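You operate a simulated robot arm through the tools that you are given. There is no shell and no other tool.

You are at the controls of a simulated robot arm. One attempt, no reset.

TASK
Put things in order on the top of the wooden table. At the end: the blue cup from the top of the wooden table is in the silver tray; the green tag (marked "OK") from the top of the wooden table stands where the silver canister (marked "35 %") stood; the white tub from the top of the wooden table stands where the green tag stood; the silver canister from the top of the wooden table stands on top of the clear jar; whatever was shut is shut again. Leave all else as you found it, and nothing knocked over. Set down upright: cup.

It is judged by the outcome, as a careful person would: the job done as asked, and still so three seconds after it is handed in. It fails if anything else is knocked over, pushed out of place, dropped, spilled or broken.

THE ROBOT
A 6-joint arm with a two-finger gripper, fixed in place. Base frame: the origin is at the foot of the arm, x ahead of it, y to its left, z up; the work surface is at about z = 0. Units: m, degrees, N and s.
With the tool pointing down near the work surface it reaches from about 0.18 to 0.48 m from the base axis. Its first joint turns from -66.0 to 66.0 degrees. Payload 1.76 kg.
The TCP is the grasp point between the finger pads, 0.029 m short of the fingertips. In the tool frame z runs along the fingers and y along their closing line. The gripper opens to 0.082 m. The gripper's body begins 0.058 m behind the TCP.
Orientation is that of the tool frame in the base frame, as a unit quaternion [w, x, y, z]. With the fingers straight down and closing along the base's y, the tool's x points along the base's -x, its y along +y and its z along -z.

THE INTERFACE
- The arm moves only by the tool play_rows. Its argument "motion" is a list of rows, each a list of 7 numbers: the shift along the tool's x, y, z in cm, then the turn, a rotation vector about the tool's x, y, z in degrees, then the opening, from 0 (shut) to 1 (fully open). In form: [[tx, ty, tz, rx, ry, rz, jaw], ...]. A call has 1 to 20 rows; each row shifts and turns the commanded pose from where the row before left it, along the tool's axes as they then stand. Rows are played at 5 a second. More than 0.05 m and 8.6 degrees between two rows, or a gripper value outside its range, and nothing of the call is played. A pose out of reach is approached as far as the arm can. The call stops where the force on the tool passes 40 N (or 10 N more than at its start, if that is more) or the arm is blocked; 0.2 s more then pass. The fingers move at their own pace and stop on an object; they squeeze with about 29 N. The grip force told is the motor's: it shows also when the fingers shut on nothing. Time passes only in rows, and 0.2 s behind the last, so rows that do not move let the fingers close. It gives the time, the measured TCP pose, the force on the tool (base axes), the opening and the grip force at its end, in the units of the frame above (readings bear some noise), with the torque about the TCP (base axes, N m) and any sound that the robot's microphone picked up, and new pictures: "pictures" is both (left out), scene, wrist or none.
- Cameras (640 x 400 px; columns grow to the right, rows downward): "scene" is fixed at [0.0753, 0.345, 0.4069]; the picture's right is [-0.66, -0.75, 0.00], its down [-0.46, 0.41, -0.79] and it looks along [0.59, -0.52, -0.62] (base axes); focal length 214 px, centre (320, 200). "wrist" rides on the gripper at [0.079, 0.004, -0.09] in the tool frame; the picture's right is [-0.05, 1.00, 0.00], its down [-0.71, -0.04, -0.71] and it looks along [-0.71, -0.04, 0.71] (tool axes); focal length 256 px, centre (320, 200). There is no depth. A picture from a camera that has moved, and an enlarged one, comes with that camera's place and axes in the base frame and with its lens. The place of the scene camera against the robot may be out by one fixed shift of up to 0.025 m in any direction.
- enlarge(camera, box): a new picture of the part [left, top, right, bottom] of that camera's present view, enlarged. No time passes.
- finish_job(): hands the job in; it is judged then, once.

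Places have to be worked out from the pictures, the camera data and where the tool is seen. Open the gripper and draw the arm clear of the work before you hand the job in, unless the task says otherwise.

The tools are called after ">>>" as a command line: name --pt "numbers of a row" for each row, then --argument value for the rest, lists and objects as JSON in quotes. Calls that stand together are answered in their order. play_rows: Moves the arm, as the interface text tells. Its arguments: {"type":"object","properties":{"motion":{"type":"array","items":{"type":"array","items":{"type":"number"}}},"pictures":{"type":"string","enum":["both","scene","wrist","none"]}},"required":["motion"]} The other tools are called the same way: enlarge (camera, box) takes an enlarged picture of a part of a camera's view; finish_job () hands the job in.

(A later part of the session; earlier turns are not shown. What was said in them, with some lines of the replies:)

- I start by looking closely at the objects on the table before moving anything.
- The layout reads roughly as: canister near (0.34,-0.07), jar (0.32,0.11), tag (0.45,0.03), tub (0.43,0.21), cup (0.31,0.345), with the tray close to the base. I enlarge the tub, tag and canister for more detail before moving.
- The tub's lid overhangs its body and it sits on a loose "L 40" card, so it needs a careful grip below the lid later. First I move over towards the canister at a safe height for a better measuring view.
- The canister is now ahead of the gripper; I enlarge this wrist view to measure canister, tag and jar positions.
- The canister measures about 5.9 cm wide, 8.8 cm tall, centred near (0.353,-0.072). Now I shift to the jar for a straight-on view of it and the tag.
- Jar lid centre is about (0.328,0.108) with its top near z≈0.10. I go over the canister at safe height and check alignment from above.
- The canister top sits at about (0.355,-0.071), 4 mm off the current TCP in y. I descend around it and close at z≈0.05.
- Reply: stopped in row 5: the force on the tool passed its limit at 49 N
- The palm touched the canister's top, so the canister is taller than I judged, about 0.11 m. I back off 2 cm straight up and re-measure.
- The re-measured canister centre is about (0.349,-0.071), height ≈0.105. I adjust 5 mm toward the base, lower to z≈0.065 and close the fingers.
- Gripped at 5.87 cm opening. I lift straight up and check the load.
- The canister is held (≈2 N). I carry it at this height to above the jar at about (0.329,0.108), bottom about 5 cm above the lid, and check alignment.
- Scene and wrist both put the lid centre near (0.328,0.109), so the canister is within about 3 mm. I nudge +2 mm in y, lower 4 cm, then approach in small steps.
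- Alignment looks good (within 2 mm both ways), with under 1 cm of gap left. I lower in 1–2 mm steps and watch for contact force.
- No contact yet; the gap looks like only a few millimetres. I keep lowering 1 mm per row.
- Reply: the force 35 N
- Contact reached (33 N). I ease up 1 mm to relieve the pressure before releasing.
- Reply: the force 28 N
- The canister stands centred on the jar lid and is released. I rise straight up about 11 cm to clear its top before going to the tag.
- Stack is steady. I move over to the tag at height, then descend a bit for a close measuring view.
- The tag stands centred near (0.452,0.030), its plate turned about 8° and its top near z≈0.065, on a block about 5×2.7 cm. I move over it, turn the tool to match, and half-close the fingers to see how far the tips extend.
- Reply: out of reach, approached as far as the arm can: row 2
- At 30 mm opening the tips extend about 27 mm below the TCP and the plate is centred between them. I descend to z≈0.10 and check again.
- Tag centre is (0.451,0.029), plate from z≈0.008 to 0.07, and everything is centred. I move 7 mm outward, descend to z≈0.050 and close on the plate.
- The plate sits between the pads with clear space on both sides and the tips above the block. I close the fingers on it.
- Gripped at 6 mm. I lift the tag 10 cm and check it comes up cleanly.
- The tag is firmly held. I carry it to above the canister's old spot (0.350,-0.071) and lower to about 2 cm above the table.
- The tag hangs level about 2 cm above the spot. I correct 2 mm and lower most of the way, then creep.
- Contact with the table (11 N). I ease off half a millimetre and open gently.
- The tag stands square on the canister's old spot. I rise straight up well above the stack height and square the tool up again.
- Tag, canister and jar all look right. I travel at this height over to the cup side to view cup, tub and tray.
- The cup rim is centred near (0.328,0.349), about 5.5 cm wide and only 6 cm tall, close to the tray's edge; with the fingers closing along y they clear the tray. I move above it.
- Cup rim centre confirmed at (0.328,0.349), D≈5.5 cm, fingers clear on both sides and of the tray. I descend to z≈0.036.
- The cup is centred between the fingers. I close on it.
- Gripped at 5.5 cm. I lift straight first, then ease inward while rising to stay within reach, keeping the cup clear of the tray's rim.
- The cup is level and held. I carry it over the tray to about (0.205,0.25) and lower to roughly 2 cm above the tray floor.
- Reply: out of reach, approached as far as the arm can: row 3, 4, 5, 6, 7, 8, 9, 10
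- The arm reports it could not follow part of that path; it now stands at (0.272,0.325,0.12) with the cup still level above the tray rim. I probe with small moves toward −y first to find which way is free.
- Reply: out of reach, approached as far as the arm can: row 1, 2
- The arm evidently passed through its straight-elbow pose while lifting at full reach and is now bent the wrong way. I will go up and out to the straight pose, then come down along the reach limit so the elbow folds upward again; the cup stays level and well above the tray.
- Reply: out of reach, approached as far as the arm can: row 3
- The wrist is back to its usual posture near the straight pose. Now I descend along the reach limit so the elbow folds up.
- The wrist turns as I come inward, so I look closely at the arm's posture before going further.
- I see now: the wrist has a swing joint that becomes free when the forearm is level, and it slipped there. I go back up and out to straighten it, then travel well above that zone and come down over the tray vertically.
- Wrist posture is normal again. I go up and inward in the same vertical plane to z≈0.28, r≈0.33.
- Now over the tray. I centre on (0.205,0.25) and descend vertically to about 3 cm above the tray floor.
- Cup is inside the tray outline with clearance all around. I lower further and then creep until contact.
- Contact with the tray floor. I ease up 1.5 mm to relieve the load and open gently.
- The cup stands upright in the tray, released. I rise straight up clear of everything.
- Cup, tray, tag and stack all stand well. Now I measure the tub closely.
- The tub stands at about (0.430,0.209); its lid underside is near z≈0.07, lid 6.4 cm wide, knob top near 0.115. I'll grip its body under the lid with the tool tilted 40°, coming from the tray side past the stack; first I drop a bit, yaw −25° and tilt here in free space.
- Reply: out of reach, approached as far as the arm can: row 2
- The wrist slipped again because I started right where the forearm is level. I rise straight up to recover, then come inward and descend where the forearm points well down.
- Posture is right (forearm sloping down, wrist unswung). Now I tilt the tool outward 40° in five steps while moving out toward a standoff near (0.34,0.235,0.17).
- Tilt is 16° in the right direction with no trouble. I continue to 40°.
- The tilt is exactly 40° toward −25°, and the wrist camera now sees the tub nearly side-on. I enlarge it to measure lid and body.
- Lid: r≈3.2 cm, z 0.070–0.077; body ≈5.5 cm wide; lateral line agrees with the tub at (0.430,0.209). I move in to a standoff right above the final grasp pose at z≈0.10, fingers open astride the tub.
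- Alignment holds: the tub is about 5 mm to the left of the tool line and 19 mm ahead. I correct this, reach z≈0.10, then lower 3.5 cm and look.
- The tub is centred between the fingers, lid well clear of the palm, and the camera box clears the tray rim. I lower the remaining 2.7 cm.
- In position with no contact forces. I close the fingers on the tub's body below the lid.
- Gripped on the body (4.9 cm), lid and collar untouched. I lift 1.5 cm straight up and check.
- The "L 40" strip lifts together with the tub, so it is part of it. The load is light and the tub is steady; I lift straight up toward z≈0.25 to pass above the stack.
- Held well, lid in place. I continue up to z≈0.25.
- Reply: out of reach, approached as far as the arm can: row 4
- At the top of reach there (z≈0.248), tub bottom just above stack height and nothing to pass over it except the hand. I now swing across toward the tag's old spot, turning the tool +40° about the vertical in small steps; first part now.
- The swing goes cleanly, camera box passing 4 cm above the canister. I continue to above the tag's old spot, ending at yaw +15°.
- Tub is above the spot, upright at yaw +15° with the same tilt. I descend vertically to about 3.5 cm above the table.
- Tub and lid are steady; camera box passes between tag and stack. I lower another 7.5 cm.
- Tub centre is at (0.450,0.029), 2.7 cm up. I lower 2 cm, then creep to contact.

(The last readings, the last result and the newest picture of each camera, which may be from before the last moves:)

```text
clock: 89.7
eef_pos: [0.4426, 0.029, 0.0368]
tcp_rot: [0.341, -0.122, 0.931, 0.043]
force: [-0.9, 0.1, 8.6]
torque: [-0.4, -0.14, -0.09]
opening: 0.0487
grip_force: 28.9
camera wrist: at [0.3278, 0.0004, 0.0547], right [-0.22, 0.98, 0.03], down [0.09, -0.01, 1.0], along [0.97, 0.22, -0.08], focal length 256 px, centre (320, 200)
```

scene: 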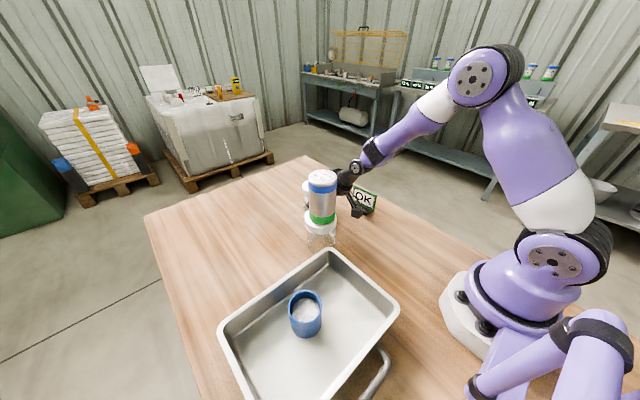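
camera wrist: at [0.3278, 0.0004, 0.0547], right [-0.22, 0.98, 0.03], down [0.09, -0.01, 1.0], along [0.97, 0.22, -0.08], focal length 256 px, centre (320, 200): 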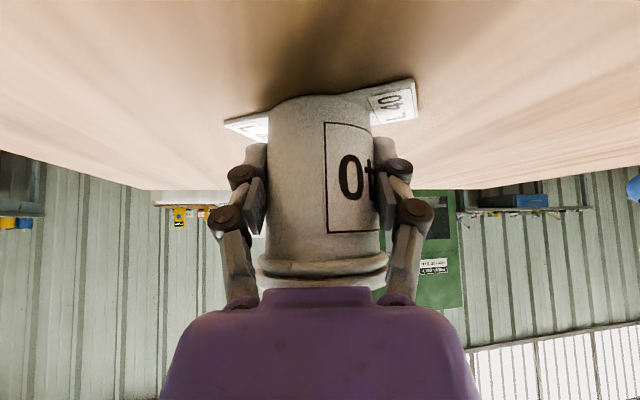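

Contact (9 N), one end of the label strip touching first by under a millimetre. I settle it another half millimetre, then open gently.

>>> play_rows --pt "0.032 0 0.038 0 0 0 0.4" --pt "0 0 0 0 0 0 0.4" --pictures "none"

```text
clock: 90.3
eef_pos: [0.4439, 0.0281, 0.0366]
tcp_rot: [0.341, -0.122, 0.931, 0.043]
force: [-6.0, -0.8, 17.1]
torque: [-0.36, -0.07, -0.22]
opening: 0.0489
grip_force: 28.5
```

>>> play_rows --pt "0 0 0 0 0 0 0.56" --pt "0 0 0 0 0 0 0.6" --pt "0 0 0 0 0 0 0.65" --pt "0 0 0 0 0 0 0.75" --pt "0 0 0 0 0 0 0.88" --pt "0 0 0 0 0 0 1.0" --pt "0 0 0 0 0 0 1.0" --pictures "both"

>>> enlarge --camera "wrist" --box '[200, 60, 440, 300]'

```text
clock: 91.9
eef_pos: [0.4423, 0.0283, 0.0357]
tcp_rot: [0.341, -0.121, 0.931, 0.043]
force: [0.3, -0.8, 0.4]
torque: [-0.01, 0.0, -0.02]
opening: 0.082
grip_force: 0.0
camera wrist: at [0.3274, 0.0006, 0.0538], right [-0.22, 0.98, 0.03], down [0.09, -0.01, 1.0], along [0.97, 0.22, -0.09], focal length 256 px, centre (320, 200)
```

scene: 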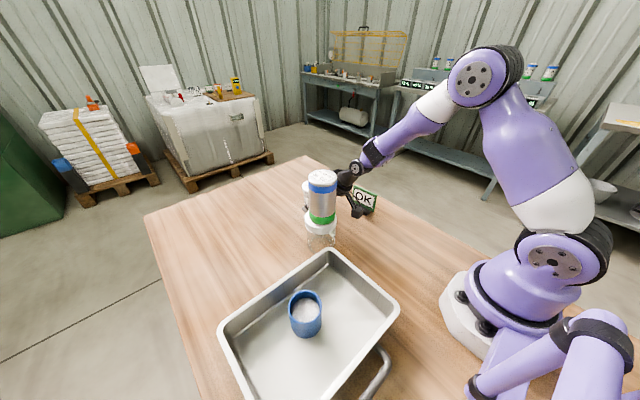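
wrist: 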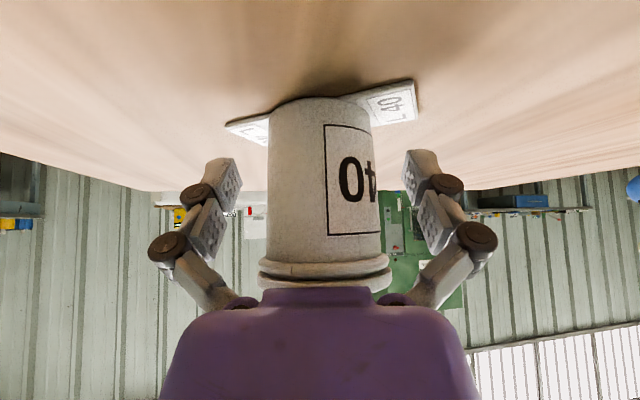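

```text
1.67 times, centred on (320, 180) of wrist
camera zoom: at [0.3274, 0.0006, 0.0538], right [-0.22, 0.98, 0.03], down [0.09, -0.01, 1.0], along [0.97, 0.22, -0.09], focal length 427 px, centre (320, 233)
```

zoom: 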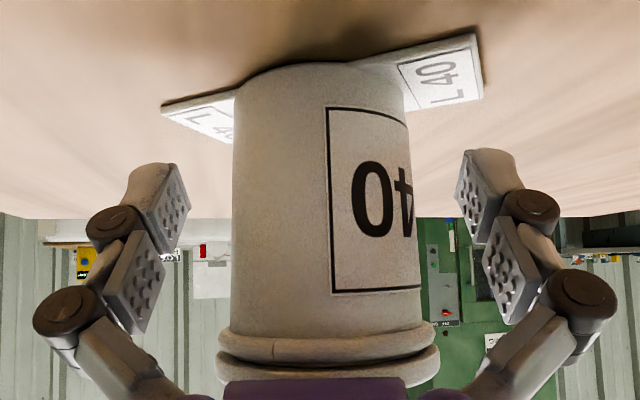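

The tub stands freely with its lid on. I withdraw straight up, the same way I came down.

>>> play_rows --pt "-0.645 0 -0.764 0 0 0 1" --pt "-0.97 0 -1.15 0 0 0 1" --pt "-1.61 0 -1.91 0 0 0 1" --pt "-1.61 0 -1.91 0 0 0 1" --pt "-1.61 0 -1.91 0 0 0 1" --pt "-1.61 0 -1.91 0 0 0 1" --pt "-1.61 0 -1.91 0 0 0 1" --pt "-1.61 0 -1.91 0 0 0 1" --pt "0 0 0 0 0 0 1" --pictures "both"

>>> enlarge --camera "scene" --box '[260, 150, 420, 260]'

```text
clock: 93.9
eef_pos: [0.4423, 0.0284, 0.2114]
tcp_rot: [0.339, -0.122, 0.932, 0.043]
force: [-0.1, 0.3, -0.1]
torque: [0.03, -0.03, 0.01]
opening: 0.0819
grip_force: 0.1
camera wrist: at [0.3271, 0.0005, 0.2293], right [-0.22, 0.98, 0.03], down [0.09, -0.01, 1.0], along [0.97, 0.22, -0.09], focal length 256 px, centre (320, 200)
```

scene: 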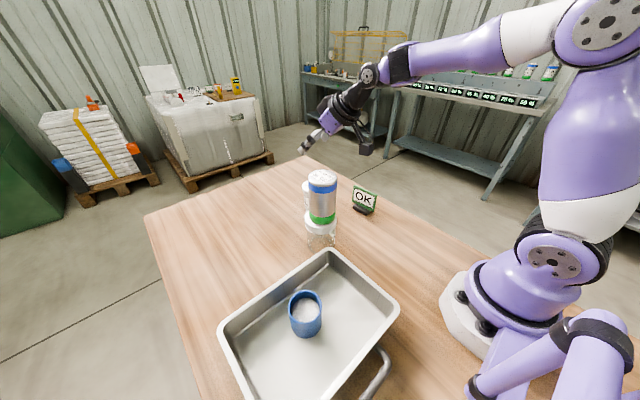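
wrist: 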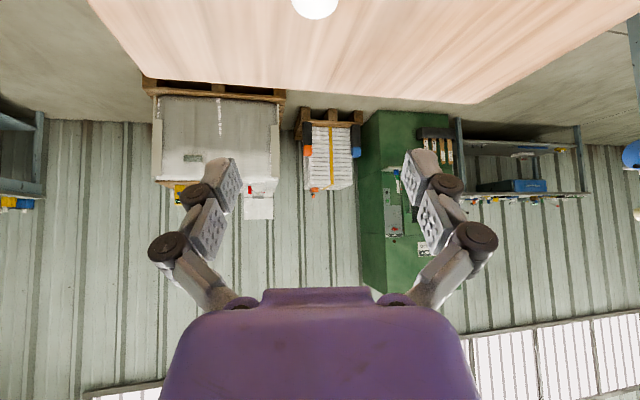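

```text
3.64 times, centred on (340, 205) of scene
camera zoom: at [0.0753, 0.345, 0.4069], right [-0.66, -0.75, 0.0], down [-0.46, 0.41, -0.79], along [0.59, -0.52, -0.62], focal length 780 px, centre (247, 182)
```

zoom: 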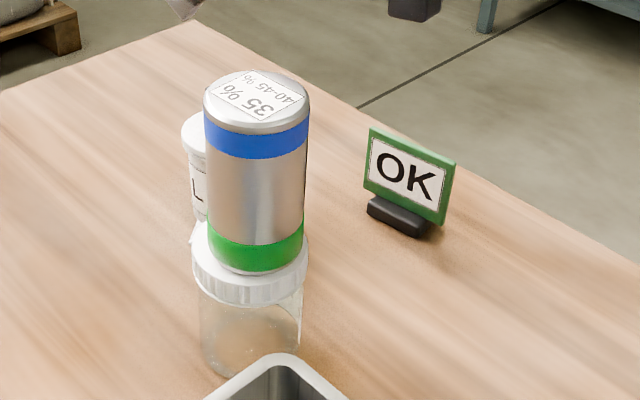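

Everything stands; the tub is hidden behind the canister in this view. I rise a bit more, back away toward the base and untilt somewhat to inspect the tub with the wrist camera.

>>> play_rows --pt "-1.61 0 -1.91 0 0 0 1" --pt "-1.61 0 -1.91 0 0 0 1" --pt "2.14 0 -1.8 0 0 0 1" --pt "2.14 0 -1.8 0 0 0 1" --pt "2.14 0 -1.8 0 0 0 1" --pt "2.14 0 -1.8 0 0 0 1" --pt "0 0 0 0 8 0 1" --pt "0 0 0 0 8 0 1" --pt "0 0 0 0 0 0 1" --pictures "both"

```text
clock: 95.9
eef_pos: [0.335, -0.0013, 0.2612]
tcp_rot: [0.207, -0.127, 0.97, 0.025]
force: [0.3, 0.6, -0.6]
torque: [0.04, 0.01, 0.01]
opening: 0.0819
grip_force: 0.1
camera wrist: at [0.2291, -0.0262, 0.3108], right [-0.21, 0.98, 0.02], down [0.35, 0.06, 0.93], along [0.91, 0.2, -0.36], focal length 256 px, centre (320, 200)
```

scene: 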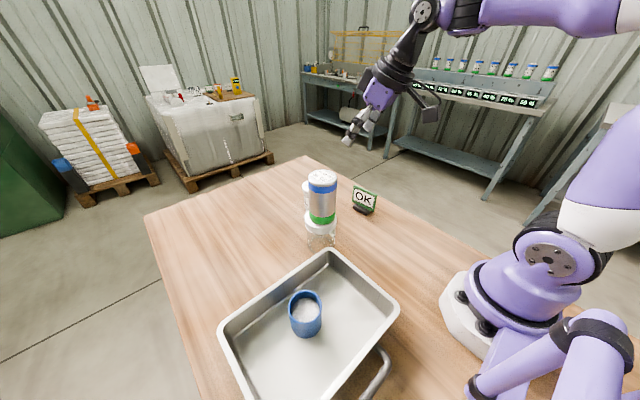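
wrist: 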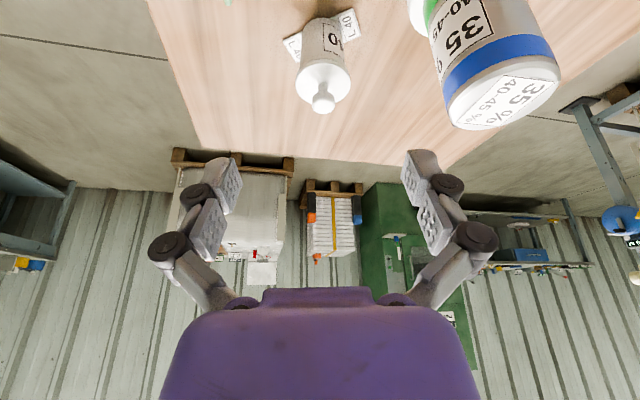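

The tub is upright at about (0.453,0.028), lid on. I draw the arm further up and back, then take a last look at everything.

>>> play_rows --pt "1.32 0 -2.78 0 0 0 1" --pt "1.32 0 -2.78 0 0 0 1" --pt "1.32 0 -2.78 0 0 0 1" --pt "0 0 0 0 0 0 1" --pt "0 0 0 0 0 0 1" --pt "0 0 0 0 0 0 1" --pictures "both"

>>> enlarge --camera "scene" --box '[200, 150, 440, 300]'

>>> enlarge --camera "scene" --box '[200, 240, 420, 400]'

>>> enlarge --camera "wrist" --box '[160, 0, 480, 200]'

```text
clock: 97.3
eef_pos: [0.2659, -0.0198, 0.3219]
tcp_rot: [0.208, -0.127, 0.97, 0.026]
force: [0.5, -0.8, -0.4]
torque: [0.0, -0.04, 0.02]
opening: 0.0819
grip_force: 0.2
camera wrist: at [0.1606, -0.0443, 0.372], right [-0.21, 0.98, 0.02], down [0.35, 0.06, 0.93], along [0.91, 0.2, -0.36], focal length 256 px, centre (320, 200)
```

scene: 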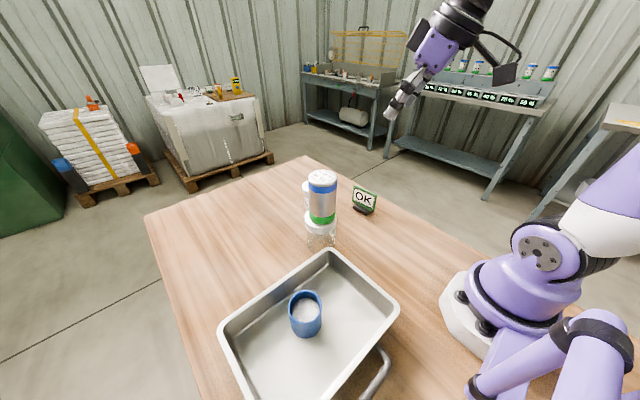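
wrist: 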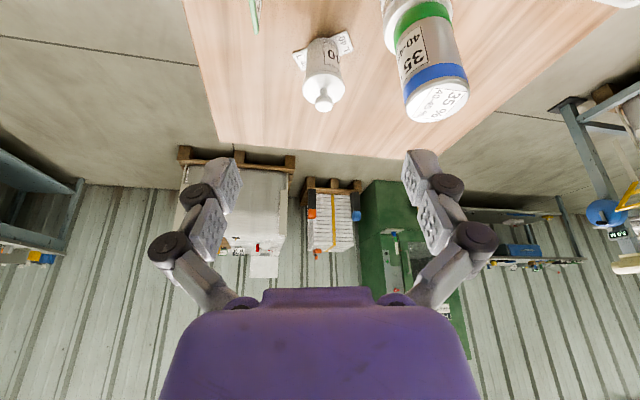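

```text
2.67 times, centred on (320, 225) of scene
camera zoom: at [0.0753, 0.345, 0.4069], right [-0.66, -0.75, 0.0], down [-0.46, 0.41, -0.79], along [0.59, -0.52, -0.62], focal length 572 px, centre (320, 133)
```

zoom: 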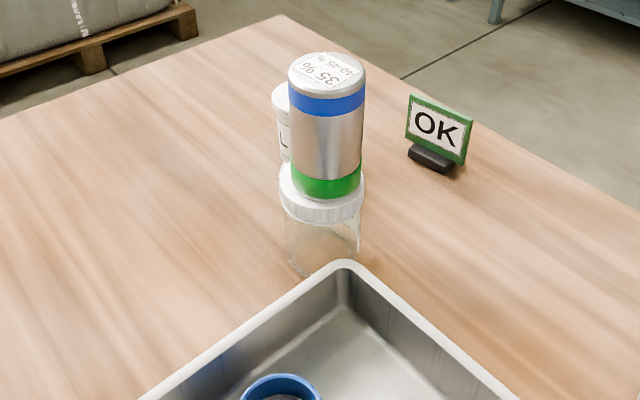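

```text
2.50 times, centred on (310, 320) of scene
camera zoom: at [0.0753, 0.345, 0.4069], right [-0.66, -0.75, 0.0], down [-0.46, 0.41, -0.79], along [0.59, -0.52, -0.62], focal length 536 px, centre (345, -100)
```

zoom: 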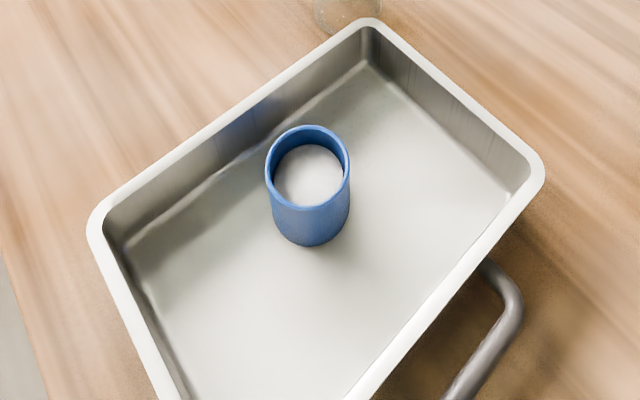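

```text
2.00 times, centred on (320, 100) of wrist
camera zoom: at [0.1606, -0.0443, 0.372], right [-0.21, 0.98, 0.02], down [0.35, 0.06, 0.93], along [0.91, 0.2, -0.36], focal length 512 px, centre (320, 400)
```

zoom: 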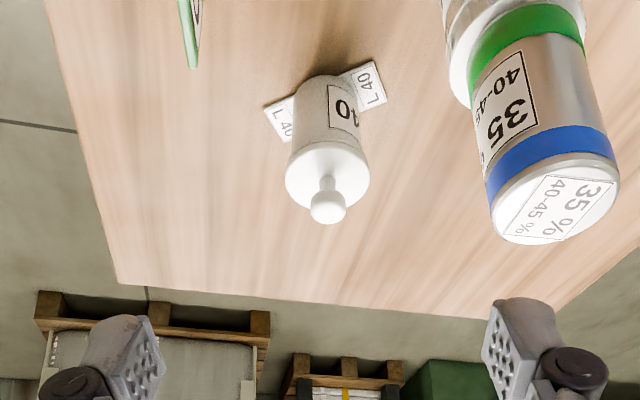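

All four moves check out: the canister is on the shut jar, the tag is on the canister's old spot, the lidded tub is on the tag's old spot, and the cup is upright in the tray. The gripper is open and the arm is clear, so I hand the job in.

>>> finish_job

```text
The job is handed in.
```

The job is done and handed in; everything was standing where you asked at the last look, with the gripper open and the arm drawn clear.

- **Canister:** the silver canister stands centred on the clear jar's lid, which stayed shut throughout.
- **Tag:** the green "OK" tag stands where the canister stood, within about 5 mm by the cameras.
- **Tub:** the white tub stands where the tag stood, within about 2 mm, with its lid on. The "L 40" strip under it lifted with the tub, so it is part of the tub and moved along. The tub is turned about 40° from how it originally faced.
- **Cup:** the blue cup stands upright near the middle of the silver tray with its contents still in it.

Early on, the gripper pressed down on the canister's top before I gripped it, because I had judged it too short. I backed off and it stayed upright.
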